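You operate a simulated robot arm through the tools that you are given. There is no shell and no other tool. Be economical: measure what you need, move in short steps, check, and stop when the job is done.

You run a simulated two-armed robot. Do the job below in one go: nothing can be reset, and whatever is moved stays where it is left.

TASK
Pick up the chalk bag from the bagging bench with one hand, pass it to the other hand and put it on the shelf under the bagging bench.
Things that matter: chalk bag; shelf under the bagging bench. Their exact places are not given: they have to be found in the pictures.

It is judged by the outcome, as a careful person would: the job done as asked, and still so three seconds after it is handed in. It fails if anything else is knocked over, pushed out of place, dropped, spilled or broken.

THE ROBOT
Two 7-joint arms with two-finger grippers on one trunk, on a base that drives. Base frame: it is fixed to the floor where the robot stands at the start and does not move with it; the origin is under the middle of the robot, x ahead of it, y to its left, z up; the surface under the hand at the start is at about z = 0.8. Units: m, degrees, N and s.
The left shoulder is at the start at [0.085, 0.216, 1.117], the right one opposite. With the tool pointing down near the work surface each hand reaches from about 0.32 to 0.84 m from the robot's upright axis, wherever it stands, measured 20 degrees to its own side. Places, roughly: shelf under the bagging bench [0.6, 0.5, 0.3]. Payload 3.18 kg a hand.
The TCP of each hand is the grasp point between the finger pads, 0.03 m short of the fingertips. In the tool frame z runs along the fingers and y along their closing line. Largest opening 0.144 m; the body of the gripper starts 0.103 m behind the TCP.
Orientation is that of the tool frame in the base frame, as [roll, pitch, yaw] about the fixed x, y, z axes, in that order (R = Rz(yaw) Ry(pitch) Rx(roll)). With the fingers straight down and closing along the base's y, the tool's x points along the base's -x, its y along +y and its z along -z.

THE INTERFACE
- The arms move only by the tool nudge_tool. It takes "left_commands", "right_commands" or both (then of equal length, played together; a hand with none holds still); each is a list of rows, each a list of 6 numbers: the shift along the base's x, y, z in units of 400 mm (1.0 is 400 mm), then the turn, a rotation vector about the base's x, y, z in units of 180 degrees (1.0 is 180 degrees). In form: [[dx, dy, dz, rx, ry, rz], ...]. A call has 1 to 8 rows; each row is the pose to reach, as a shift and turn from the pose commanded when the call began. "left_jaw" and "right_jaw" are, for a hand that has rows, the finger opening in m, from 0 to 0.144, set as the call begins (left out, the last holds). A call with a number of a shift or a turn outside -1 to 1 is refused whole. Rows are played at 5 a second. More than 0.05 m and 8.6 degrees between two rows, or a gripper value outside its range, and nothing of the call is played. Where a pose cannot be reached the arm comes as near as it can. A force on the tool above 40 N (or 10 N above the force at the start of the call, whichever is more), or a blocked arm, ends the call early, and 0.2 s more pass. Each finger halts on what it meets, pressing with about 42 N; the grip force reading is that of the motor and also rises with nothing between the fingers. The clock runs only during rows and for 0.2 s after the last one: add rows that repeat a pose to give the fingers time. The reply holds the time, the measured pose of the TCP, the force on the tool along the base axes, the opening and the grip force, in the units named above and with some noise, with the torque about the TCP (base axes, N m) and any sound that the robot's microphone picked up.
- Cameras (640 x 400 px; columns grow to the right, rows downward): "scene" is now at [0.1752, 0.016, 1.2877]; the picture's right is [0.21, -0.98, 0.00], its down [-0.73, -0.15, -0.67] and it looks along [0.65, 0.14, -0.75] (base axes); focal length 214 px, centre (320, 200). "left" rides on the left gripper at [0.077, -0.017, -0.143] in its tool frame; the picture's right is [0.21, 0.98, 0.00], its down [-0.84, 0.18, -0.51] and it looks along [-0.50, 0.11, 0.86] (tool axes); focal length 218 px, centre (320, 200). "right" rides on the right gripper at [0.076, 0.016, -0.143] in its tool frame; the picture's right is [-0.21, 0.98, 0.00], its down [-0.84, -0.18, -0.51] and it looks along [-0.50, -0.11, 0.86] (tool axes); focal length 218 px, centre (320, 200).
- grab_frame(camera): a new picture of that camera. No time passes.
- lift_body(by): slides the trunk up (or, below 0, down) by that many m; the arms and the scene camera ride with it, the base frame stays. It gives what a move gives, with no picture.
- base_move(legs): drives the robot by 1 to 6 legs, each [ahead, left, turn to the left] in m, m and degrees, along the robot's own axes; the way and the turn of a leg run together, so that a leg with both is an arc; at most 1.5 m and 180 degrees a leg. The arms and the cameras ride along, it lands a little off, and it stops where it bumps. It gives what a move gives.
- pan_tilt(pan, tilt): turns the head with the scene camera to pan (to the left, within 80 degrees either way) and tilt (down, from -29 to 69), counted from straight ahead of the robot. It gives what a move gives.
- locate(camera, pixels): for up to 12 pixels [column, row] of the newest picture of that camera ("zoom" is the newest enlarged one), the place [x, y, z] in the base frame of the surface seen there, good to about 0.003 m. No time passes.
- close_up(camera, box): a new picture of the part [left, top, right, bottom] of that camera's present view, enlarged. No time passes.
- sign_off(): hands the job in; it is judged then, once.

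Go step by step. Measure first, check grasps and placings, and put right what went wrong. The budget is 80 turns and 70 pictures, counting those below and the enlarged ones. Unless the task says otherwise, let go and move clear before handing in, and close with one line.

The tools are called as name(argument=value, ...) on one line, values as JSON. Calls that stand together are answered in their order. nudge_tool: Moves the arms, as the interface text tells. Its arguments: {"type":"object","properties":{"left_commands":{"type":"array"},"left_jaw":{"type":"number"},"right_commands":{"type":"array"},"right_jaw":{"type":"number"}},"required":[]} The other tools are called the same way: lift_body (by) slides the trunk up or down; base_move (legs) drives the base; pan_tilt (pan, tilt) turns the head that bears the scene camera; grab_frame (camera) takes a picture; locate (camera, pixels) gives the place of the surface under pixels of a picture; close_up (camera, box) takes an enlarged picture of a part of a camera's view; sign_off () hands the job in.

At the start:

```text
clock: 0.0
left_tool_pos: [0.4581, 0.5435, 1.1307]
left_tool_rot: [-179.9, 0.0, -179.9]
left_contact_force: [0.3, -0.7, 0.5]
left_torque: [0.04, 0.01, -0.02]
left_opening: 0.144
left_gripper_force: 0.0
right_tool_pos: [0.3418, 0.0156, 1.1314]
right_tool_rot: [-179.9, 0.0, -179.9]
right_contact_force: [0.3, -0.1, -0.6]
right_torque: [-0.04, 0.01, 0.01]
right_opening: 0.144
right_gripper_force: 0.0
trunk travel left (down, up): [-0.2, 0.169]
robot x, y, heading: [-0.0022, -0.0004, 0.1]
head pan, tilt: [11.9, 48.3]
```

scene: 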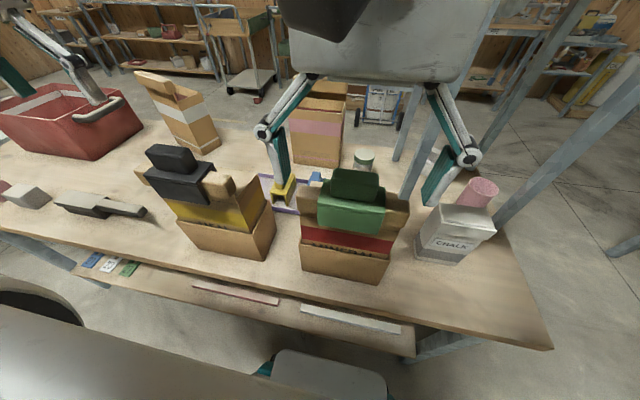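
right: 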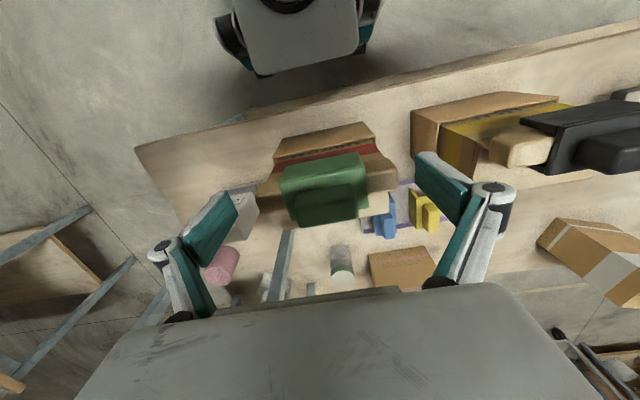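
left: 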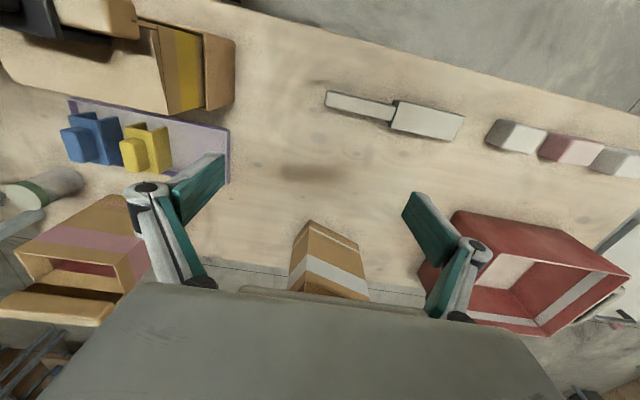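

The scene shows a white "CHALK" item near (455,235) with a pink thing behind it at (480,190); the shelf lies under the bench near (340,320). I'll enlarge both and measure.

close_up(camera="scene", box=[280, 140, 540, 300])

locate(camera="scene", pixels=[[430, 200], [490, 235], [460, 205], [418, 255], [458, 264], [482, 190], [350, 320], [240, 295], [120, 265], [550, 348], [320, 300], [340, 190]])

pan_tilt(pan=20, tilt=69)

grab_frame(camera="scene")

```text
2.46 times, centred on (410, 220) of scene
```

zoom: 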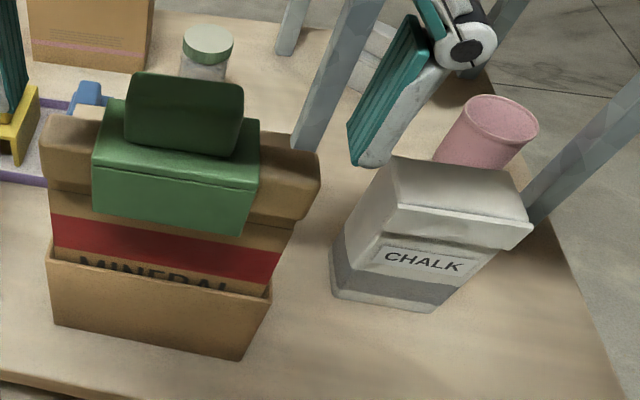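

```text
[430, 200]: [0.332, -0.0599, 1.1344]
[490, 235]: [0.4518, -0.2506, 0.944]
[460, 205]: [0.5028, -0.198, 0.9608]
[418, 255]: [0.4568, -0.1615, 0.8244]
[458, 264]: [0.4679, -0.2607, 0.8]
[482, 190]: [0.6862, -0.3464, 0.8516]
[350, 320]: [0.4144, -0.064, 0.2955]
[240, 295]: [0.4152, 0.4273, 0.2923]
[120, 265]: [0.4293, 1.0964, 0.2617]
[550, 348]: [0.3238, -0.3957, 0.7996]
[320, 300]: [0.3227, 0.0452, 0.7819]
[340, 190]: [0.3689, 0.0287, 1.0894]
```

```text
clock: 0.8
left_tool_pos: [0.4582, 0.5427, 1.1312]
left_tool_rot: [-179.9, 0.0, -179.9]
left_contact_force: [-0.5, 0.6, 0.1]
left_torque: [0.0, 0.01, 0.0]
left_opening: 0.1438
left_gripper_force: 0.1
right_tool_pos: [0.3424, 0.0156, 1.1292]
right_tool_rot: [-180.0, -0.1, -179.9]
right_contact_force: [0.5, 0.1, 0.2]
right_torque: [0.03, 0.02, 0.03]
right_opening: 0.144
right_gripper_force: 0.1
trunk travel left (down, up): [-0.2, 0.169]
robot x, y, heading: [-0.0014, -0.0007, -0.1]
head pan, tilt: [20.0, 68.8]
```

```text
65 pictures are left
```

scene: 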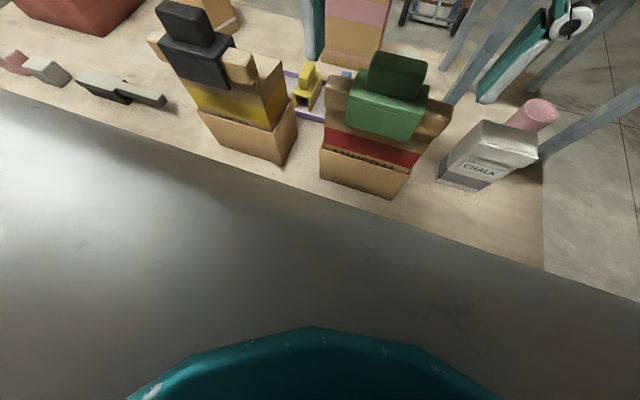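

The bag stands near (0.47,-0.21), 0.16 m tall, with the pink cup close behind. I'll turn the head to it and measure its corners.

pan_tilt(pan=-20, tilt=55)

close_up(camera="scene", box=[200, 80, 440, 230])

```text
clock: 1.9
left_tool_pos: [0.4578, 0.5435, 1.1314]
left_tool_rot: [-179.9, 0.0, -179.8]
left_contact_force: [0.7, 0.6, -0.3]
left_torque: [-0.01, 0.0, 0.0]
left_opening: 0.144
left_gripper_force: 0.1
right_tool_pos: [0.3423, 0.0164, 1.1295]
right_tool_rot: [179.9, -0.2, 180.0]
right_contact_force: [-0.6, 0.1, 0.3]
right_torque: [-0.01, 0.0, -0.01]
right_opening: 0.1441
right_gripper_force: 0.0
trunk travel left (down, up): [-0.2, 0.169]
robot x, y, heading: [0.0006, -0.0029, -0.1]
head pan, tilt: [-20.0, 55.0]
```

```text
2.67 times, centred on (320, 155) of scene
```

zoom: 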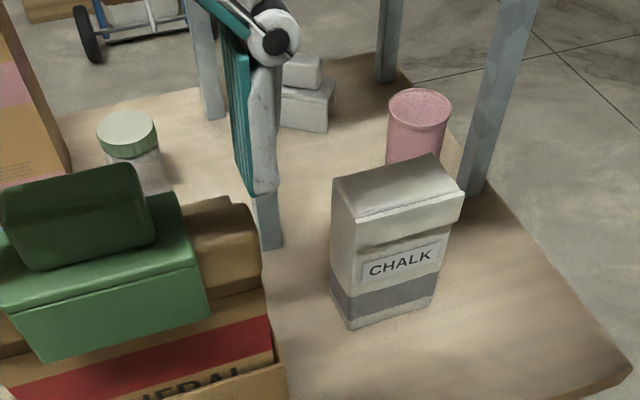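

locate(camera="zoom", pixels=[[358, 217], [460, 188], [435, 158], [336, 182], [349, 324], [437, 300], [400, 180], [402, 292], [398, 235], [343, 250], [333, 287], [420, 125]])

locate(camera="zoom", pixels=[[410, 150], [420, 100], [305, 75], [270, 230], [150, 165], [265, 225], [480, 170], [200, 275], [285, 360], [360, 260], [434, 250], [250, 180]])

```text
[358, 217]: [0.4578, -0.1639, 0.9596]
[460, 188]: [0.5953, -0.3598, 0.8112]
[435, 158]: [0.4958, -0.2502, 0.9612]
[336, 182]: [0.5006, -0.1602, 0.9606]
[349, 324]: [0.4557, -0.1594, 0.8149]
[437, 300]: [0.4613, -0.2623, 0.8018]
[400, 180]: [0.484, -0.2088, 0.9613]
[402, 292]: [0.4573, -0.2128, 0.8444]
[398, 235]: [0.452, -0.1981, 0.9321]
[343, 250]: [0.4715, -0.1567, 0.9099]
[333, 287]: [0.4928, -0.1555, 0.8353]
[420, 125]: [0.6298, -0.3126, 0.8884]
```

```text
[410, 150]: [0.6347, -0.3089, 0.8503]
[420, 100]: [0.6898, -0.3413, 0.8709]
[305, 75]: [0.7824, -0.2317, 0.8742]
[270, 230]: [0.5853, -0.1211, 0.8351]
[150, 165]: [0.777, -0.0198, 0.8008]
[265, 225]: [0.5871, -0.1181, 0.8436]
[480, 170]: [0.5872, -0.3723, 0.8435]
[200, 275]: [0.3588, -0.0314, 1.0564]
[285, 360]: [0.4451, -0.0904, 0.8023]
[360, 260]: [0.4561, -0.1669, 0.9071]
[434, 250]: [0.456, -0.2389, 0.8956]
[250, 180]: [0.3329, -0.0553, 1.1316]
```

Bag: x 0.455–0.505, y −0.157 to −0.262, z 0.80–0.96, square to the bench. I'll raise the right hand and carry it over the bag, fingers closing along y.

nudge_tool(right_commands=[[0, 0, 0.12, 0, 0, 0], [0.058, -0.094, 0.12, 0, 0, 0], [0.115, -0.188, 0.12, 0, 0, 0], [0.173, -0.282, 0.12, 0, 0, 0], [0.23, -0.377, 0.12, 0, 0, 0], [0.288, -0.471, 0.12, 0, 0, 0], [0.345, -0.565, 0.12, 0, 0, 0], [0.345, -0.565, 0.12, 0, 0, 0]], right_jaw=0.144)

grab_frame(camera="right")

grab_frame(camera="scene")

```text
clock: 2.4
left_tool_pos: [0.4595, 0.5439, 1.132]
left_tool_rot: [-179.9, 0.0, -179.9]
left_contact_force: [0.3, 0.0, 0.8]
left_torque: [-0.01, 0.03, -0.01]
left_opening: 0.1441
left_gripper_force: 0.1
right_tool_pos: [0.3441, 0.0151, 1.1678]
right_tool_rot: [-179.4, 0.3, 179.9]
right_contact_force: [5.3, -0.5, -15.1]
right_torque: [-0.36, -0.6, -0.11]
right_opening: 0.144
right_gripper_force: 0.0
trunk travel left (down, up): [-0.2, 0.169]
robot x, y, heading: [-0.0012, 0.0036, 0.2]
head pan, tilt: [-20.0, 55.0]
stopped in row 2 (right hand): the force on the tool passed its limit at 46 N (the readings are from after the stop); the commanded pose is now the measured one
```

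```text
63 pictures are left
```

right: 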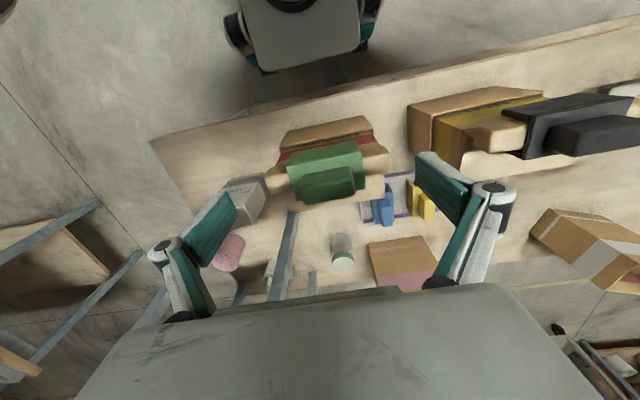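

```text
62 pictures are left
```

scene: 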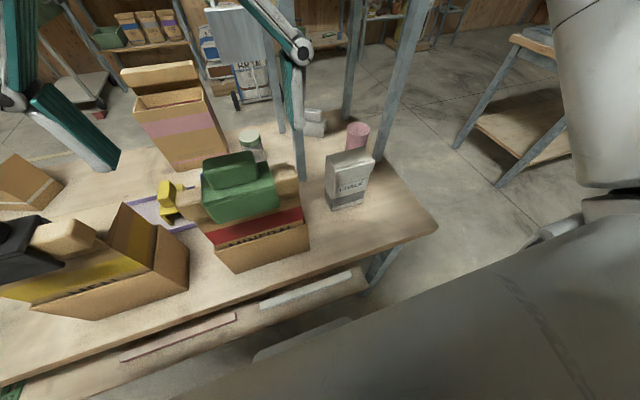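

The right hand was stopped at z 1.168 with a downward push (−15 N), so something overhead may be in the way. I'll look up.

pan_tilt(pan=0, tilt=5)

grab_frame(camera="scene")

```text
clock: 3.5
left_tool_pos: [0.4583, 0.5428, 1.1307]
left_tool_rot: [-180.0, 0.0, -180.0]
left_contact_force: [0.1, -0.3, 0.0]
left_torque: [0.02, 0.02, 0.01]
left_opening: 0.1437
left_gripper_force: 0.2
right_tool_pos: [0.3442, 0.0147, 1.1692]
right_tool_rot: [-179.4, 0.3, 179.9]
right_contact_force: [0.8, 0.6, 0.5]
right_torque: [-0.02, 0.02, 0.0]
right_opening: 0.1439
right_gripper_force: 0.0
trunk travel left (down, up): [-0.2, 0.169]
robot x, y, heading: [-0.0014, -0.0002, -0.2]
head pan, tilt: [0.0, 5.0]
```

```text
61 pictures are left
```

scene: 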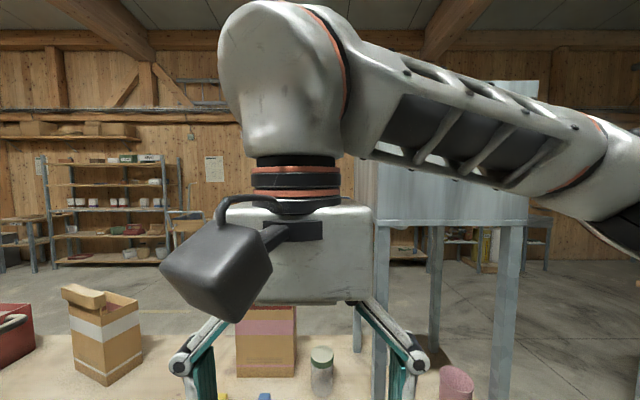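

A metal hopper stands on the posts behind the right arm (pixels 380–535, 80–225). I'll locate it and the wrist.

locate(camera="scene", pixels=[[450, 215], [385, 220], [525, 215], [450, 195], [530, 90], [380, 180], [310, 300], [300, 60], [345, 100], [220, 270], [508, 300], [380, 300]])

```text
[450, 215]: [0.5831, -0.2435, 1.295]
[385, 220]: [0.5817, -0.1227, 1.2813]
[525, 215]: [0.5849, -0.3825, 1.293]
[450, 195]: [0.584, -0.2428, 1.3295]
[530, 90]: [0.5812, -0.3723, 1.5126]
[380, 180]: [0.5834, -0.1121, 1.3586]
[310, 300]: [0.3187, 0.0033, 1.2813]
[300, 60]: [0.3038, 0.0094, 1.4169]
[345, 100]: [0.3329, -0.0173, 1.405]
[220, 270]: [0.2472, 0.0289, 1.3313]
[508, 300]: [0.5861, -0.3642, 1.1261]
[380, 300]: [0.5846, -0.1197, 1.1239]
```

Nothing overhead of the hand itself; the wrist camera body (0.25, 0.03, 1.33) sits close to the head, so that likely touched. I'll move forward and right at slower pace, without rising.

nudge_tool(right_commands=[[0.06, 0, 0, 0, 0, 0], [0.12, -0.04, 0, 0, 0, 0], [0.17, -0.1, 0, 0, 0, 0], [0.22, -0.18, 0, 0, 0, 0], [0.26, -0.26, 0, 0, 0, 0], [0.3, -0.34, 0, 0, 0, 0], [0.33, -0.42, 0, 0, 0, 0], [0.33, -0.48, 0, 0, 0, 0]], right_jaw=0.144)

```text
clock: 5.3
left_tool_pos: [0.4587, 0.5436, 1.1321]
left_tool_rot: [180.0, 0.0, -179.9]
left_contact_force: [0.3, 0.1, -1.1]
left_torque: [0.01, 0.0, -0.01]
left_opening: 0.144
left_gripper_force: 0.2
right_tool_pos: [0.4746, -0.1779, 1.1691]
right_tool_rot: [-179.4, 0.2, 180.0]
right_contact_force: [0.2, 0.3, -0.1]
right_torque: [-0.02, 0.01, -0.04]
right_opening: 0.1441
right_gripper_force: 0.2
trunk travel left (down, up): [-0.2, 0.169]
robot x, y, heading: [-0.0006, 0.0005, 0.0]
head pan, tilt: [0.0, 5.0]
```

Free now at (0.475, −0.178, 1.169). Centre over the bag and come down to z 1.02, then look.

nudge_tool(right_commands=[[0.005, -0.04, 0, 0, 0, 0], [0.01, -0.08, 0, -0.003, 0, 0], [0.01, -0.08, -0.1, -0.003, 0, 0], [0.01, -0.08, -0.2, -0.003, 0, 0], [0.01, -0.08, -0.3, -0.003, 0, 0], [0.01, -0.08, -0.37, -0.003, 0, 0], [0.01, -0.08, -0.37, -0.003, 0, 0]])

grab_frame(camera="right")

pan_tilt(pan=-25, tilt=40)

grab_frame(camera="scene")

```text
clock: 6.9
left_tool_pos: [0.4589, 0.5431, 1.131]
left_tool_rot: [-180.0, 0.1, -179.8]
left_contact_force: [0.5, -0.1, -0.3]
left_torque: [0.02, -0.02, 0.02]
left_opening: 0.144
left_gripper_force: 0.0
right_tool_pos: [0.4789, -0.2101, 1.0208]
right_tool_rot: [-178.9, 0.3, 179.8]
right_contact_force: [0.3, 0.9, -0.6]
right_torque: [0.01, -0.01, 0.01]
right_opening: 0.144
right_gripper_force: 0.0
trunk travel left (down, up): [-0.2, 0.169]
robot x, y, heading: [-0.0028, -0.003, -0.2]
head pan, tilt: [0.0, 5.0]
```

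```text
60 pictures are left
```

right: 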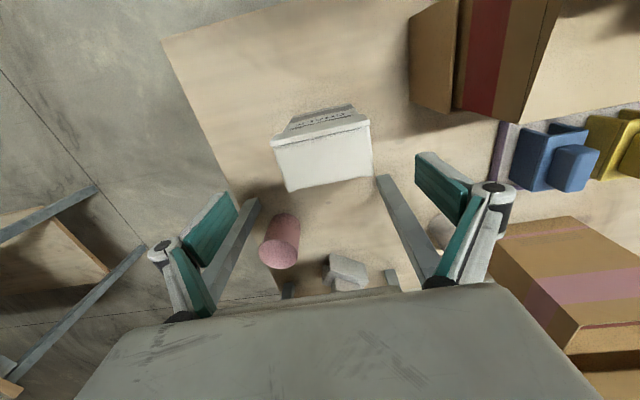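

```text
clock: 8.0
left_tool_pos: [0.4595, 0.5433, 1.1308]
left_tool_rot: [-180.0, 0.0, -180.0]
left_contact_force: [0.1, 1.0, 1.0]
left_torque: [0.0, 0.02, -0.01]
left_opening: 0.1439
left_gripper_force: 0.0
right_tool_pos: [0.4799, -0.2101, 1.0209]
right_tool_rot: [-178.9, 0.2, 180.0]
right_contact_force: [0.5, -0.3, 0.5]
right_torque: [-0.01, -0.01, 0.01]
right_opening: 0.1438
right_gripper_force: 0.0
trunk travel left (down, up): [-0.2, 0.169]
robot x, y, heading: [-0.0023, 0.0015, -0.0]
head pan, tilt: [-25.0, 40.0]
```

```text
59 pictures are left
```

scene: 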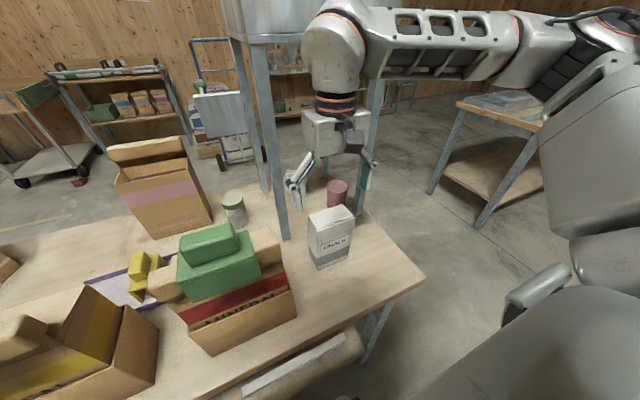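

The hand is above the bag; checking the bag's top corners in the right camera (272–372, 120–190) for centring.

locate(camera="right", pixels=[[278, 150], [367, 127], [290, 186], [368, 172], [322, 155]])

```text
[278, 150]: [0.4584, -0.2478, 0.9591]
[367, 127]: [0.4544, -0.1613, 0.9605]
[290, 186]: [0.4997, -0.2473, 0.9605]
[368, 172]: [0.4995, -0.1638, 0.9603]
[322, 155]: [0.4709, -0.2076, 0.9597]
```

Centre is (0.478, −0.206). Descend to z 0.93 and close.

nudge_tool(right_commands=[[0, 0.01, -0.08, 0.006, 0, 0], [0, 0.01, -0.16, 0.006, 0, 0], [0, 0.01, -0.227, 0.006, 0, 0], [0, 0.01, -0.227, 0.006, 0, 0]])

nudge_tool(right_commands=[[0, 0, 0, 0, 0, 0], [0, 0, 0, 0, 0, 0], [0, 0, 0, 0, 0, 0], [0, 0, 0, 0, 0, 0]], right_jaw=0.06)

close_up(camera="scene", box=[240, 60, 440, 300])

```text
clock: 8.9
left_tool_pos: [0.4588, 0.5428, 1.1319]
left_tool_rot: [179.9, 0.2, -179.8]
left_contact_force: [0.8, -1.2, 0.1]
left_torque: [-0.05, -0.02, 0.01]
left_opening: 0.1441
left_gripper_force: 0.0
right_tool_pos: [0.4782, -0.2059, 0.9317]
right_tool_rot: [-180.0, 0.3, 179.9]
right_contact_force: [-0.1, 0.0, 0.6]
right_torque: [0.03, -0.02, -0.02]
right_opening: 0.1439
right_gripper_force: 0.1
trunk travel left (down, up): [-0.2, 0.169]
robot x, y, heading: [-0.0011, 0.0001, 0.1]
head pan, tilt: [-25.0, 40.0]
```

```text
clock: 9.9
left_tool_pos: [0.4583, 0.5442, 1.1305]
left_tool_rot: [-179.9, -0.1, -179.9]
left_contact_force: [0.0, -0.2, -0.6]
left_torque: [0.02, 0.0, 0.03]
left_opening: 0.1441
left_gripper_force: 0.0
right_tool_pos: [0.4784, -0.2079, 0.9323]
right_tool_rot: [180.0, 0.2, 180.0]
right_contact_force: [0.7, 0.9, 0.2]
right_torque: [-0.01, -0.22, 0.14]
right_opening: 0.0996
right_gripper_force: 41.6
trunk travel left (down, up): [-0.2, 0.169]
robot x, y, heading: [-0.0001, 0.0026, 0.0]
head pan, tilt: [-25.0, 40.0]
```

```text
1.67 times, centred on (340, 180) of scene
```

zoom: 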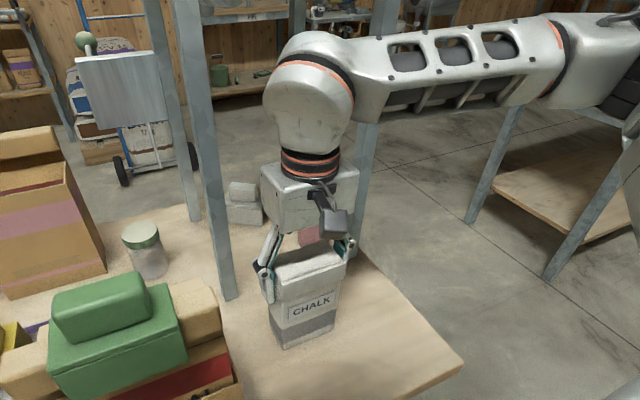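

Held: opening 0.0996 at 41.6 N. Lift in steps and read the load.

nudge_tool(right_commands=[[0, 0, 0.04, 0, 0, 0], [0, 0, 0.12, 0, 0, 0], [0, 0, 0.22, 0, 0, 0], [0, 0, 0.32, 0, 0, 0], [0, 0, 0.42, 0, 0, 0], [0, 0, 0.5, 0, 0, 0], [0, 0, 0.5, 0, 0, 0]])

grab_frame(camera="scene")

```text
clock: 11.6
left_tool_pos: [0.4604, 0.5437, 1.1313]
left_tool_rot: [-180.0, -0.1, -179.9]
left_contact_force: [1.1, -0.5, -0.8]
left_torque: [-0.02, 0.0, -0.01]
left_opening: 0.1439
left_gripper_force: 0.0
right_tool_pos: [0.4803, -0.2045, 1.1307]
right_tool_rot: [180.0, 0.1, 179.8]
right_contact_force: [0.4, -0.8, -6.0]
right_torque: [0.01, 0.0, 0.0]
right_opening: 0.0995
right_gripper_force: 41.7
trunk travel left (down, up): [-0.2, 0.169]
robot x, y, heading: [0.0023, -0.0015, -0.0]
head pan, tilt: [-25.0, 40.0]
```

```text
57 pictures are left
```

scene: 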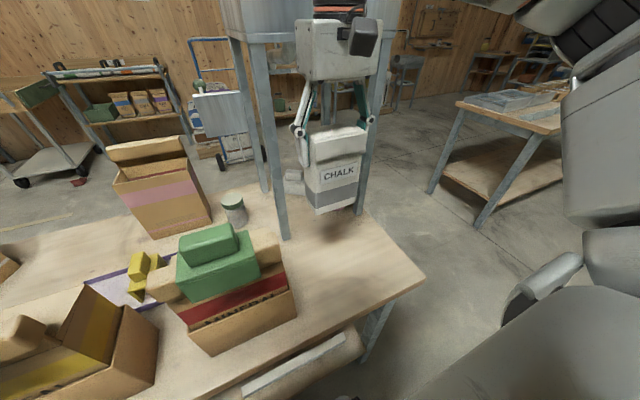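

The bag hangs well (6 N). I'll back off from the bench by 0.5 m for room, then view the shelf.

base_move(legs=[[-0.5, 0, 0]])

pan_tilt(pan=25, tilt=48)

grab_frame(camera="scene")

```text
clock: 14.5
left_tool_pos: [-0.0375, 0.5423, 1.1318]
left_tool_rot: [179.9, 0.0, 179.7]
left_contact_force: [0.1, -0.6, 0.7]
left_torque: [-0.03, -0.05, 0.0]
left_opening: 0.144
left_gripper_force: 0.0
right_tool_pos: [-0.0245, -0.2058, 1.1305]
right_tool_rot: [-180.0, 0.2, 179.4]
right_contact_force: [-0.4, -0.3, -7.2]
right_torque: [0.02, 0.04, 0.02]
right_opening: 0.0994
right_gripper_force: 41.7
trunk travel left (down, up): [-0.2, 0.169]
robot x, y, heading: [-0.5045, 0.0021, -0.7]
head pan, tilt: [-25.0, 40.0]
```

```text
clock: 15.7
left_tool_pos: [-0.0376, 0.5419, 1.1312]
left_tool_rot: [-180.0, 0.0, 179.7]
left_contact_force: [0.5, 0.3, -0.2]
left_torque: [0.0, -0.01, 0.02]
left_opening: 0.144
left_gripper_force: 0.1
right_tool_pos: [-0.0231, -0.2065, 1.1302]
right_tool_rot: [-179.9, 0.2, 179.4]
right_contact_force: [0.0, 0.7, -7.3]
right_torque: [0.01, 0.0, 0.02]
right_opening: 0.1
right_gripper_force: 42.1
trunk travel left (down, up): [-0.2, 0.169]
robot x, y, heading: [-0.5014, 0.0012, -0.8]
head pan, tilt: [25.0, 48.0]
```

```text
56 pictures are left
```

scene: 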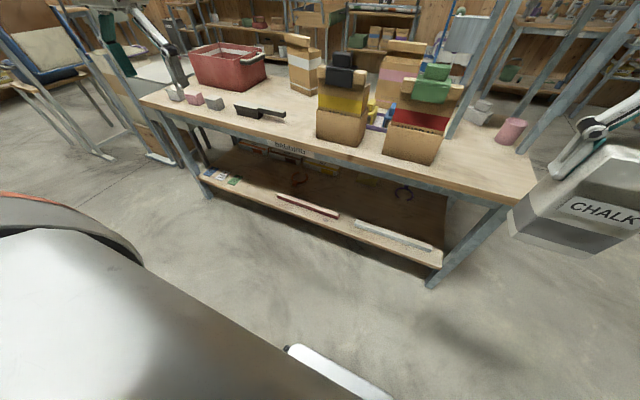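

close_up(camera="scene", box=[150, 100, 470, 300])

locate(camera="zoom", pixels=[[320, 190], [400, 190], [480, 190], [300, 160], [240, 150], [360, 220], [300, 205], [500, 260], [580, 325], [120, 160], [330, 215], [210, 130]])

```text
2.00 times, centred on (310, 200) of scene
```

zoom: 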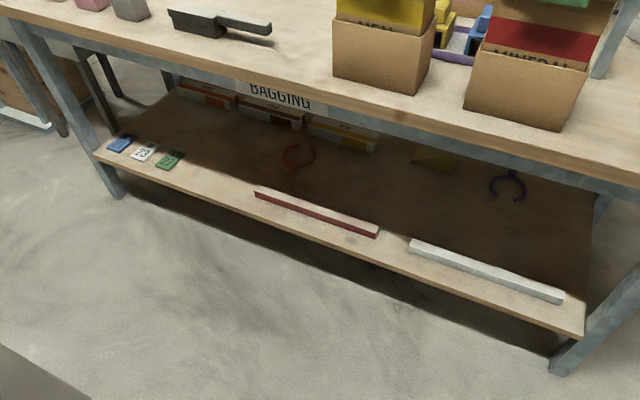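

```text
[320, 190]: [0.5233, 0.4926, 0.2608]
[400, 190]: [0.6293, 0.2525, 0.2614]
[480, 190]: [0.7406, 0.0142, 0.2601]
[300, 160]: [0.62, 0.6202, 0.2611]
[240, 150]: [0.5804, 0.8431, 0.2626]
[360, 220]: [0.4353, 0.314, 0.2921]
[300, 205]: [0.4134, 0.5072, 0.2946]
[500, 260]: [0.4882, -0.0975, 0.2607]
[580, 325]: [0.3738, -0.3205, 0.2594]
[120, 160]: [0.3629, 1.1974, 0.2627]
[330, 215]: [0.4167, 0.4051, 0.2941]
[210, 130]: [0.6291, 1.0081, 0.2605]
```

Shelf surface is at z≈0.26, with strips at the front; the front area left of the red strip (zoom ~ (215,180)) looks free. Measuring around it.

locate(camera="zoom", pixels=[[220, 180], [200, 200], [256, 192], [182, 158], [235, 165], [258, 122], [285, 168], [240, 92], [200, 88], [280, 112], [395, 200], [105, 140]])

locate(camera="zoom", pixels=[[200, 80], [200, 62], [300, 107], [378, 232], [412, 247], [200, 207], [375, 150], [180, 92], [170, 75], [230, 105], [302, 130], [95, 155]])

```text
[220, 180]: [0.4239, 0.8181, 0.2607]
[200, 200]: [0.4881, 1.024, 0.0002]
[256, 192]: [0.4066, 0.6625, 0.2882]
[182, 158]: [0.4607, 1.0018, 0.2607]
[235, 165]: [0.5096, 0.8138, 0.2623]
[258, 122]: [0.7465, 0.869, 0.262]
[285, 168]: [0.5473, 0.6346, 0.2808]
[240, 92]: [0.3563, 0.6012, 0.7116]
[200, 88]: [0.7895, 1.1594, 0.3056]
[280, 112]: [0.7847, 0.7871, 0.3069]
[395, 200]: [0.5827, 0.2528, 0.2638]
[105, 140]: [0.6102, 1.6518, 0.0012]
```

```text
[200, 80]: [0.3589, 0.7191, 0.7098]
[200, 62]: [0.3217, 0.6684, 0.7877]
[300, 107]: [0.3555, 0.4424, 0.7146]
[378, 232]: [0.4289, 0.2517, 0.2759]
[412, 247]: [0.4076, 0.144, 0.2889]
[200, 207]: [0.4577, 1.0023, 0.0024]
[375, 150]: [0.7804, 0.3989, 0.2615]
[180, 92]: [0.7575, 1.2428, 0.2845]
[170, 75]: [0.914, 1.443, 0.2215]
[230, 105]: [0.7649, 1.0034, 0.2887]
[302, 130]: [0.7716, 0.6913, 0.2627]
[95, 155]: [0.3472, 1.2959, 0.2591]
```

Free spot about (0.48, 0.82) on the shelf. Now bring the right hand with the bag to the middle, and turn the left hand to 40° below horizontal, pointing ahead, staying off to the left.

nudge_tool(right_commands=[[0.02, 0.08, -0.05, 0, 0, 0], [0.04, 0.16, -0.1, 0, 0, 0], [0.06, 0.24, -0.16, 0, 0, 0], [0.08, 0.32, -0.22, 0, 0, 0], [0.1, 0.41, -0.27, 0, 0, 0], [0.13, 0.5, -0.32, 0, 0, 0], [0.13, 0.5, -0.32, 0, 0, 0]], left_commands=[[-0.026, -0.1, -0.04, 0, -0.0463, 0], [-0.052, -0.2, -0.08, 0, -0.0927, 0], [-0.078, -0.3, -0.12, 0, -0.139, 0], [-0.104, -0.4, -0.16, 0, -0.1853, 0], [-0.13, -0.5, -0.21, 0, -0.2317, 0], [-0.156, -0.6, -0.25, 0, -0.278, 0], [-0.156, -0.6, -0.25, 0, -0.278, 0]], left_jaw=0.144)

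grab_frame(camera="scene")

grab_frame(camera="left")

```text
clock: 17.3
left_tool_pos: [-0.0788, 0.343, 1.2385]
left_tool_rot: [179.4, 50.4, 179.2]
left_contact_force: [-1.2, 0.2, 0.8]
left_torque: [-0.01, 0.02, -0.03]
left_opening: 0.1443
left_gripper_force: 0.1
left hand out of reach, approached as far as the arm can: row 2, 3, 4, 5, 6, 7
right_tool_pos: [0.0279, -0.0069, 1.0046]
right_tool_rot: [180.0, 0.4, 179.4]
right_contact_force: [-0.6, -0.3, -6.2]
right_torque: [-0.04, -0.03, -0.02]
right_opening: 0.0993
right_gripper_force: 41.7
trunk travel left (down, up): [-0.2, 0.169]
robot x, y, heading: [-0.4999, 0.0017, -0.2]
head pan, tilt: [25.0, 48.0]
```

```text
54 pictures are left
```

scene: 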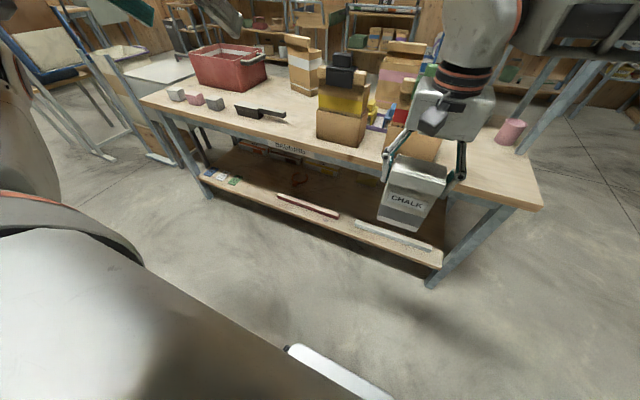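

```text
53 pictures are left
```

left: 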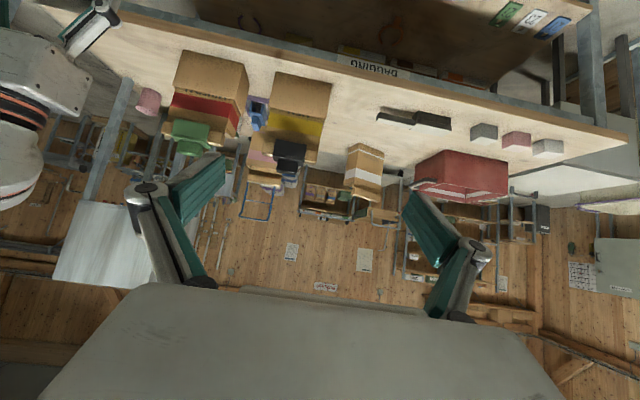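

The left arm couldn't fold that close to the body (it stayed at (−0.08, 0.34, 1.24)). I'll move both farther ahead: the left toward x≈0.08, the right with the bag by +0.1.

nudge_tool(left_commands=[[0.1, 0, 0, 0, 0, 0], [0.2, 0, 0, 0, 0, 0], [0.3, 0, 0, 0, 0, 0], [0.4, 0, 0, 0, 0, 0], [0.4, 0, 0, 0, 0, 0]], right_commands=[[0.08, -0.05, 0, 0, 0, 0], [0.16, -0.1, 0, 0, 0, 0], [0.22, -0.1, 0, 0, 0, 0], [0.25, -0.1, 0, 0, 0, 0], [0.25, -0.1, 0, 0, 0, 0]])

pan_tilt(pan=10, tilt=35)

grab_frame(camera="scene")

```text
clock: 18.5
left_tool_pos: [0.0793, 0.3426, 1.2806]
left_tool_rot: [179.3, 50.0, 179.3]
left_contact_force: [-0.7, 0.1, -1.1]
left_torque: [0.0, -0.01, 0.0]
left_opening: 0.1442
left_gripper_force: 0.1
left hand out of reach, approached as far as the arm can: row 1, 2, 3, 4, 5
right_tool_pos: [0.1284, -0.0465, 1.0008]
right_tool_rot: [-179.9, 0.3, 179.5]
right_contact_force: [-0.1, -1.0, -6.2]
right_torque: [-0.04, 0.01, 0.02]
right_opening: 0.0997
right_gripper_force: 42.0
trunk travel left (down, up): [-0.2, 0.169]
robot x, y, heading: [-0.4994, -0.0012, -0.2]
head pan, tilt: [25.0, 48.0]
```

```text
clock: 19.2
left_tool_pos: [0.0797, 0.343, 1.2795]
left_tool_rot: [179.2, 49.8, 179.3]
left_contact_force: [0.8, 0.3, -0.2]
left_torque: [0.0, -0.01, -0.01]
left_opening: 0.1439
left_gripper_force: 0.1
right_tool_pos: [0.1287, -0.0471, 1.0007]
right_tool_rot: [-179.9, 0.2, 179.5]
right_contact_force: [0.4, -0.9, -7.1]
right_torque: [0.0, 0.03, -0.03]
right_opening: 0.0996
right_gripper_force: 42.0
trunk travel left (down, up): [-0.2, 0.169]
robot x, y, heading: [-0.5004, 0.0024, -0.6]
head pan, tilt: [10.0, 35.0]
```

```text
52 pictures are left
```

scene: 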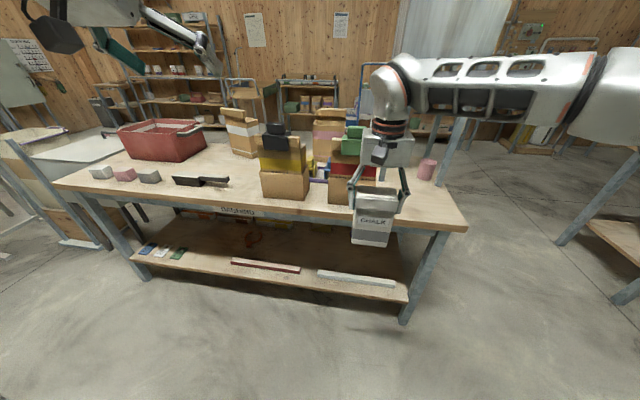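

The left arm's wrist seems at its limit with the hand so tilted and low relative to the shoulder. Lowering the trunk 0.2 m (needed for the shelf anyway), while the bag stays clear of the bench (x<0.2), then raising the right hand again.

lift_body(by=-0.2)

nudge_tool(left_commands=[[0.1, -0.03, 0, 0, 0, 0], [0.2, -0.06, 0, 0, 0, 0], [0.2, -0.06, -0.1, 0, 0, 0], [0.2, -0.06, -0.2, 0, 0, 0], [0.2, -0.06, -0.2, 0, 0, 0]], right_commands=[[0, 0, 0.1, 0, 0, 0], [0, 0, 0.2, 0, 0, 0], [0, 0, 0.3, 0, 0, 0], [0, 0, 0.35, 0, 0, 0], [0, 0, 0.35, 0, 0, 0]])

grab_frame(camera="scene")

```text
clock: 21.4
left_tool_pos: [0.0774, 0.3391, 1.08]
left_tool_rot: [179.7, 50.1, 179.6]
left_contact_force: [0.0, -1.2, -0.1]
left_torque: [-0.02, -0.01, 0.01]
left_opening: 0.144
left_gripper_force: 0.1
right_tool_pos: [0.1283, -0.0461, 0.8043]
right_tool_rot: [-180.0, 0.3, 179.4]
right_contact_force: [-0.1, -0.1, -6.1]
right_torque: [-0.01, 0.01, -0.05]
right_opening: 0.0995
right_gripper_force: 41.8
trunk travel left (down, up): [0.0, 0.369]
robot x, y, heading: [-0.4988, 0.0014, -0.8]
head pan, tilt: [10.0, 35.0]
```

```text
clock: 22.6
left_tool_pos: [0.1518, 0.3523, 1.0181]
left_tool_rot: [179.5, 49.9, 179.1]
left_contact_force: [0.1, 0.4, 0.4]
left_torque: [-0.01, 0.0, -0.01]
left_opening: 0.1438
left_gripper_force: 0.1
left hand out of reach, approached as far as the arm can: row 3, 4, 5
right_tool_pos: [0.1314, -0.0466, 0.943]
right_tool_rot: [-180.0, 0.2, 179.5]
right_contact_force: [-0.1, -0.9, -7.2]
right_torque: [0.01, 0.01, 0.0]
right_opening: 0.0995
right_gripper_force: 42.5
trunk travel left (down, up): [0.0, 0.369]
robot x, y, heading: [-0.5056, -0.0003, -0.7]
head pan, tilt: [10.0, 35.0]
```

```text
51 pictures are left
```

scene: 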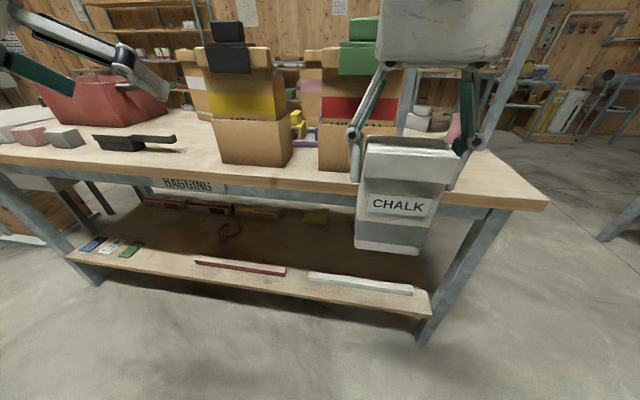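

Still limited in descent with the hand tilted. I'll back the robot 0.4 m more for room, then try the left arm extended farther, where the forearm points ahead.

base_move(legs=[[-0.4, 0, 0]])

nudge_tool(left_commands=[[0.1, 0, 0.0, 0, 0, 0], [0.2, 0, 0.0, 0, 0, 0], [0.28, 0, -0.05, 0, 0, 0], [0.28, 0, -0.15, 0, 0, 0], [0.28, 0, -0.25, 0, 0, 0], [0.28, 0, -0.35, 0, 0, 0], [0.28, 0, -0.45, 0, 0, 0], [0.28, 0, -0.45, 0, 0, 0]])

pan_tilt(pan=40, tilt=25)

grab_frame(camera="scene")

```text
clock: 25.1
left_tool_pos: [-0.2436, 0.352, 1.0175]
left_tool_rot: [179.6, 49.8, 178.6]
left_contact_force: [-0.8, 1.0, 0.4]
left_torque: [-0.02, -0.03, -0.04]
left_opening: 0.1439
left_gripper_force: 0.1
right_tool_pos: [-0.2679, -0.0473, 0.9441]
right_tool_rot: [-179.9, 0.2, 179.0]
right_contact_force: [-0.1, -0.5, -6.6]
right_torque: [-0.03, 0.0, 0.02]
right_opening: 0.0994
right_gripper_force: 42.4
trunk travel left (down, up): [0.0, 0.369]
robot x, y, heading: [-0.898, 0.0022, -0.9]
head pan, tilt: [10.0, 35.0]
```

```text
clock: 26.9
left_tool_pos: [-0.0954, 0.3888, 0.9249]
left_tool_rot: [178.2, 48.1, 176.4]
left_contact_force: [0.2, 0.0, 0.0]
left_torque: [0.01, 0.0, -0.01]
left_opening: 0.1443
left_gripper_force: 0.0
left hand out of reach, approached as far as the arm can: row 2, 3, 4, 5, 6, 7, 8
right_tool_pos: [-0.2668, -0.046, 0.9421]
right_tool_rot: [-179.8, 0.2, 179.1]
right_contact_force: [-1.9, 0.4, -6.2]
right_torque: [0.01, 0.03, -0.04]
right_opening: 0.0995
right_gripper_force: 42.3
trunk travel left (down, up): [0.0, 0.369]
robot x, y, heading: [-0.8995, 0.0061, -0.7]
head pan, tilt: [10.0, 35.0]
```

```text
clock: 27.9
left_tool_pos: [-0.0964, 0.3886, 0.926]
left_tool_rot: [178.2, 48.2, 176.5]
left_contact_force: [-0.5, 0.0, -0.1]
left_torque: [0.02, -0.02, -0.01]
left_opening: 0.144
left_gripper_force: 0.0
right_tool_pos: [-0.2677, -0.0469, 0.9438]
right_tool_rot: [-179.9, 0.1, 179.0]
right_contact_force: [0.0, -0.4, -7.9]
right_torque: [-0.01, 0.03, 0.0]
right_opening: 0.0996
right_gripper_force: 42.0
trunk travel left (down, up): [0.0, 0.369]
robot x, y, heading: [-0.8961, 0.0103, -0.7]
head pan, tilt: [40.0, 25.0]
```

```text
50 pictures are left
```

scene: 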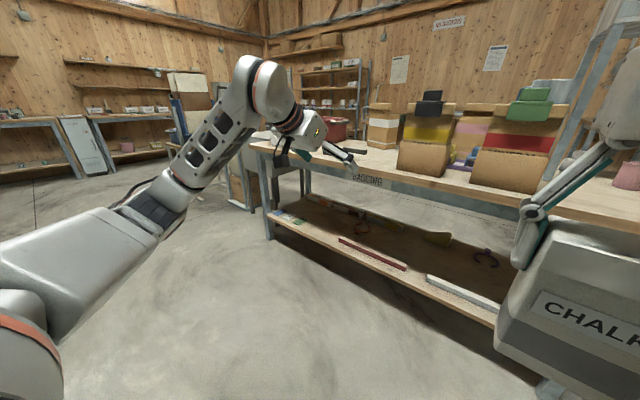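

In this posture the forearm rises to the wrist and something is at a limit. I'll turn the left hand back to pointing down, lower it, and then try tilting from a low position.

nudge_tool(left_commands=[[-0.05, 0, 0, 0, 0.045, 0], [-0.1, 0, 0, 0, 0.09, 0], [-0.15, 0, 0, 0, 0.135, 0], [-0.2, 0, 0, 0, 0.18, 0], [-0.25, 0, 0, 0, 0.225, 0], [-0.25, 0, 0, 0, 0.267, 0], [-0.25, 0, -0.1, 0, 0.267, 0], [-0.25, 0, -0.2, 0, 0.267, 0]])

nudge_tool(left_commands=[[0, 0, -0.1, 0, 0, 0], [0, 0, -0.2, 0, 0, 0], [0, 0, -0.3, 0, 0, 0], [0, 0, -0.4, 0, 0, 0], [0, 0, -0.5, 0, 0, 0], [0, 0, -0.6, 0, 0, 0], [0, 0, -0.6, 0, 0, 0]])

grab_frame(camera="scene")

```text
clock: 29.7
left_tool_pos: [-0.1938, 0.392, 0.8422]
left_tool_rot: [-179.3, 1.5, 179.1]
left_contact_force: [0.0, 0.5, -0.4]
left_torque: [0.0, 0.08, -0.01]
left_opening: 0.1442
left_gripper_force: 0.1
right_tool_pos: [-0.2657, -0.0466, 0.9407]
right_tool_rot: [-179.8, 0.0, 179.0]
right_contact_force: [0.1, -0.1, -6.9]
right_torque: [-0.02, 0.04, -0.02]
right_opening: 0.0994
right_gripper_force: 41.5
trunk travel left (down, up): [0.0, 0.369]
robot x, y, heading: [-0.8989, 0.0076, -0.9]
head pan, tilt: [40.0, 25.0]
```

```text
clock: 31.3
left_tool_pos: [-0.1786, 0.3976, 0.6186]
left_tool_rot: [-179.5, 1.5, 178.9]
left_contact_force: [0.3, -0.5, -0.6]
left_torque: [0.0, 0.03, -0.01]
left_opening: 0.1442
left_gripper_force: 0.0
left hand out of reach, approached as far as the arm can: row 6, 7
right_tool_pos: [-0.2669, -0.0469, 0.9434]
right_tool_rot: [-180.0, 0.2, 179.1]
right_contact_force: [-0.2, -0.6, -7.8]
right_torque: [0.02, 0.01, 0.01]
right_opening: 0.0995
right_gripper_force: 42.3
trunk travel left (down, up): [0.0, 0.369]
robot x, y, heading: [-0.9012, 0.0061, -0.9]
head pan, tilt: [40.0, 25.0]
```

```text
49 pictures are left
```

scene: 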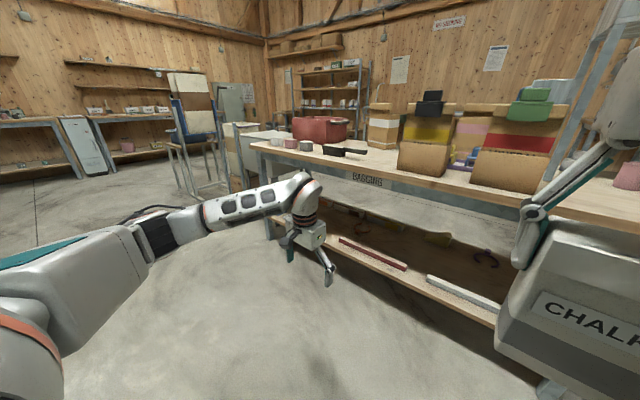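

At the low position the left forearm is nearly level. Now tilt here while pulling back a bit and see if the tilt is attained.

nudge_tool(left_commands=[[-0.03, 0, -0.03, 0, -0.045, 0], [-0.06, 0, -0.06, 0, -0.09, 0], [-0.09, 0, -0.09, 0, -0.135, 0], [-0.12, 0, -0.12, 0, -0.18, 0], [-0.15, 0, -0.15, 0, -0.225, 0], [-0.15, 0, -0.2, 0, -0.27, 0], [-0.15, 0, -0.25, 0, -0.27, 0], [-0.15, 0, -0.25, 0, -0.27, 0]])

grab_frame(camera="scene")

```text
clock: 33.1
left_tool_pos: [-0.2041, 0.5493, 0.5549]
left_tool_rot: [-167.5, 53.7, 178.5]
left_contact_force: [-0.5, 0.5, 0.1]
left_torque: [0.05, 0.02, 0.01]
left_opening: 0.1438
left_gripper_force: 0.0
left hand out of reach, approached as far as the arm can: row 1, 2, 3, 4, 5, 6, 7, 8
right_tool_pos: [-0.2672, -0.0484, 0.9423]
right_tool_rot: [-180.0, 0.2, 179.0]
right_contact_force: [0.3, -0.6, -6.9]
right_torque: [0.03, 0.03, 0.01]
right_opening: 0.0997
right_gripper_force: 41.6
trunk travel left (down, up): [0.0, 0.369]
robot x, y, heading: [-0.9015, 0.0025, -1.1]
head pan, tilt: [40.0, 25.0]
```

```text
48 pictures are left
```

scene: 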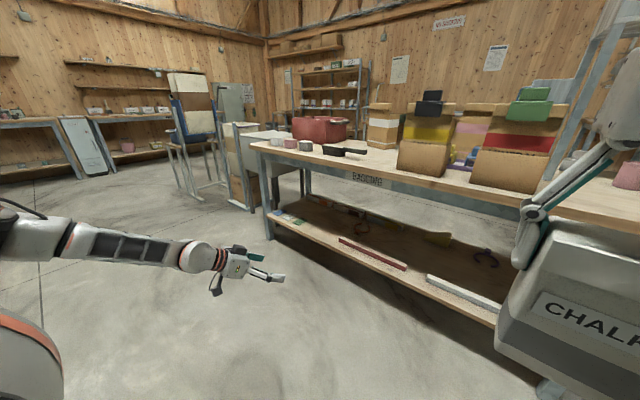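

Low and tilted now works at (−0.20, 0.55, 0.555), with a 12° roll error. Test going on down to shelf height here, in free space.

nudge_tool(left_commands=[[0, 0, -0.1, 0, 0, 0], [0, 0, -0.2, 0, 0, 0], [0, 0, -0.3, 0, 0, 0], [0, 0, -0.4, 0, 0, 0], [0, 0, -0.5, 0, 0, 0], [0, 0, -0.5, 0, 0, 0]])

grab_frame(camera="scene")

```text
clock: 34.5
left_tool_pos: [-0.2124, 0.5063, 0.386]
left_tool_rot: [-169.7, 53.1, 177.7]
left_contact_force: [-0.3, 0.3, 0.2]
left_torque: [0.01, 0.03, -0.03]
left_opening: 0.1438
left_gripper_force: 0.1
left hand out of reach, approached as far as the arm can: row 1, 2, 3, 4, 5, 6
right_tool_pos: [-0.268, -0.0464, 0.9428]
right_tool_rot: [-180.0, 0.2, 179.1]
right_contact_force: [0.4, -0.1, -6.2]
right_torque: [0.02, -0.03, -0.02]
right_opening: 0.0998
right_gripper_force: 42.1
trunk travel left (down, up): [0.0, 0.369]
robot x, y, heading: [-0.8993, 0.0074, -0.6]
head pan, tilt: [40.0, 25.0]
```

```text
47 pictures are left
```

scene: 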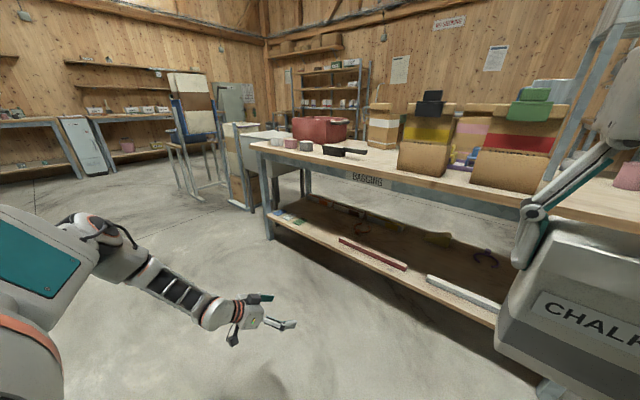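

It reaches z 0.386 in this posture. Try correcting the roll (rotation (6.2°,0,8.2°)) while pulling back and lowering.

nudge_tool(left_commands=[[-0.05, 0, -0.02, 0.011, 0, 0.015], [-0.1, 0, -0.05, 0.023, 0, 0.031], [-0.15, 0, -0.1, 0.034, 0, 0.046], [-0.2, 0, -0.16, 0.034, 0, 0.046], [-0.2, 0, -0.16, 0.034, 0, 0.046]])

```text
clock: 35.7
left_tool_pos: [-0.2939, 0.5053, 0.3273]
left_tool_rot: [-178.0, 53.4, 178.3]
left_contact_force: [0.3, -0.7, 1.0]
left_torque: [-0.01, -0.04, -0.04]
left_opening: 0.1439
left_gripper_force: 0.0
right_tool_pos: [-0.2691, -0.0467, 0.9423]
right_tool_rot: [-179.9, 0.2, 179.0]
right_contact_force: [-1.2, -0.5, -6.6]
right_torque: [0.01, 0.0, 0.0]
right_opening: 0.0997
right_gripper_force: 42.1
trunk travel left (down, up): [0.0, 0.369]
robot x, y, heading: [-0.8967, 0.0077, -0.9]
head pan, tilt: [40.0, 25.0]
```

The left arm reaches shelf height well (rel. x 0.6, y 0.5, z 0.327, pitch 53°). Now raise it in this posture toward a hand-over place near (−0.30, 0.15, 0.68).

nudge_tool(left_commands=[[0, -0.05, 0.1, 0, 0, 0], [0, -0.1, 0.2, 0, 0, 0], [0, -0.15, 0.3, 0, 0, 0], [0, -0.2, 0.4, 0, 0, 0], [0, -0.25, 0.5, 0, 0, 0], [0, -0.3, 0.6, 0, 0, 0], [0, -0.35, 0.7, 0, 0, 0], [0, -0.4, 0.78, 0, 0, 0]])

grab_frame(camera="scene")

```text
clock: 37.5
left_tool_pos: [-0.262, 0.3585, 0.6182]
left_tool_rot: [-177.8, 53.5, 178.5]
left_contact_force: [0.5, 0.4, 0.4]
left_torque: [0.0, -0.02, 0.01]
left_opening: 0.1438
left_gripper_force: 0.0
left hand out of reach, approached as far as the arm can: row 7, 8
right_tool_pos: [-0.2674, -0.0473, 0.943]
right_tool_rot: [-180.0, 0.2, 179.0]
right_contact_force: [0.1, -0.2, -6.5]
right_torque: [-0.02, -0.04, 0.01]
right_opening: 0.0997
right_gripper_force: 41.9
trunk travel left (down, up): [0.0, 0.369]
robot x, y, heading: [-0.8996, 0.0118, -0.8]
head pan, tilt: [40.0, 25.0]
```

```text
46 pictures are left
```

scene: 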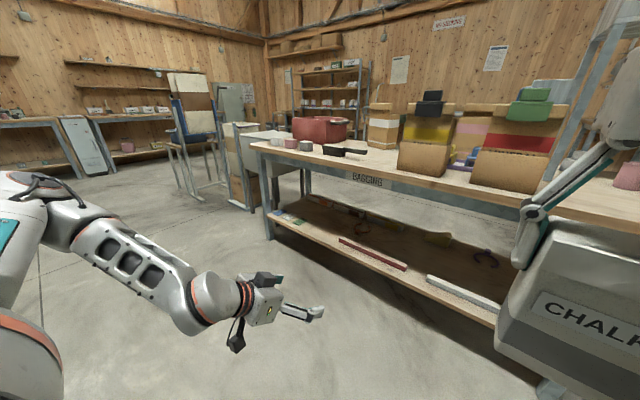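

It tops out near z 0.62 in this posture; a lower hand-over is better. Try the left at about (−0.35, 0.12, 0.50).

nudge_tool(left_commands=[[-0.03, -0.08, -0.05, 0, 0, 0], [-0.06, -0.16, -0.1, 0, 0, 0], [-0.1, -0.24, -0.15, 0, 0, 0], [-0.14, -0.32, -0.2, 0, 0, 0], [-0.18, -0.4, -0.25, 0, 0, 0], [-0.22, -0.48, -0.3, 0, 0, 0], [-0.22, -0.58, -0.3, 0, 0, 0], [-0.22, -0.58, -0.3, 0, 0, 0]])

pan_tilt(pan=10, tilt=50)

grab_frame(camera="scene")

```text
clock: 39.3
left_tool_pos: [-0.3402, 0.1551, 0.5034]
left_tool_rot: [-177.5, 53.5, 178.6]
left_contact_force: [0.2, -0.1, -0.4]
left_torque: [0.03, -0.03, 0.03]
left_opening: 0.1439
left_gripper_force: 0.2
left hand out of reach, approached as far as the arm can: row 1, 2, 7, 8
right_tool_pos: [-0.2686, -0.0469, 0.942]
right_tool_rot: [-179.9, 0.2, 179.0]
right_contact_force: [-0.9, 0.2, -6.8]
right_torque: [0.02, 0.01, -0.01]
right_opening: 0.0996
right_gripper_force: 42.0
trunk travel left (down, up): [0.0, 0.369]
robot x, y, heading: [-0.9023, 0.0052, -1.2]
head pan, tilt: [40.0, 25.0]
```

```text
clock: 40.2
left_tool_pos: [-0.3403, 0.1545, 0.5032]
left_tool_rot: [-177.5, 53.5, 178.5]
left_contact_force: [-0.4, 0.5, 0.6]
left_torque: [0.0, -0.04, 0.01]
left_opening: 0.1442
left_gripper_force: 0.1
right_tool_pos: [-0.2679, -0.0463, 0.943]
right_tool_rot: [-179.9, 0.2, 178.9]
right_contact_force: [0.5, 0.2, -5.7]
right_torque: [-0.01, 0.0, 0.0]
right_opening: 0.0997
right_gripper_force: 41.7
trunk travel left (down, up): [0.0, 0.369]
robot x, y, heading: [-0.8989, 0.008, -0.7]
head pan, tilt: [10.0, 50.0]
```

```text
45 pictures are left
```

scene: 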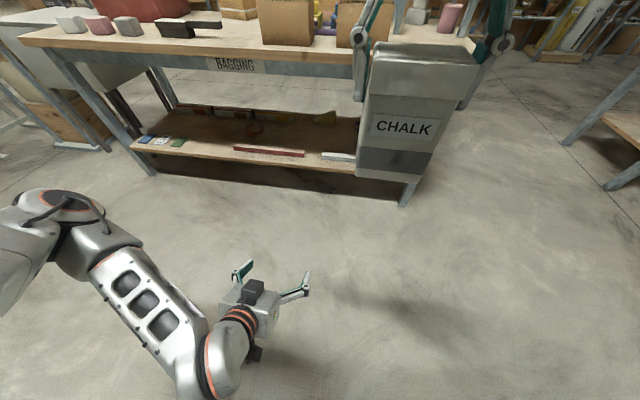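

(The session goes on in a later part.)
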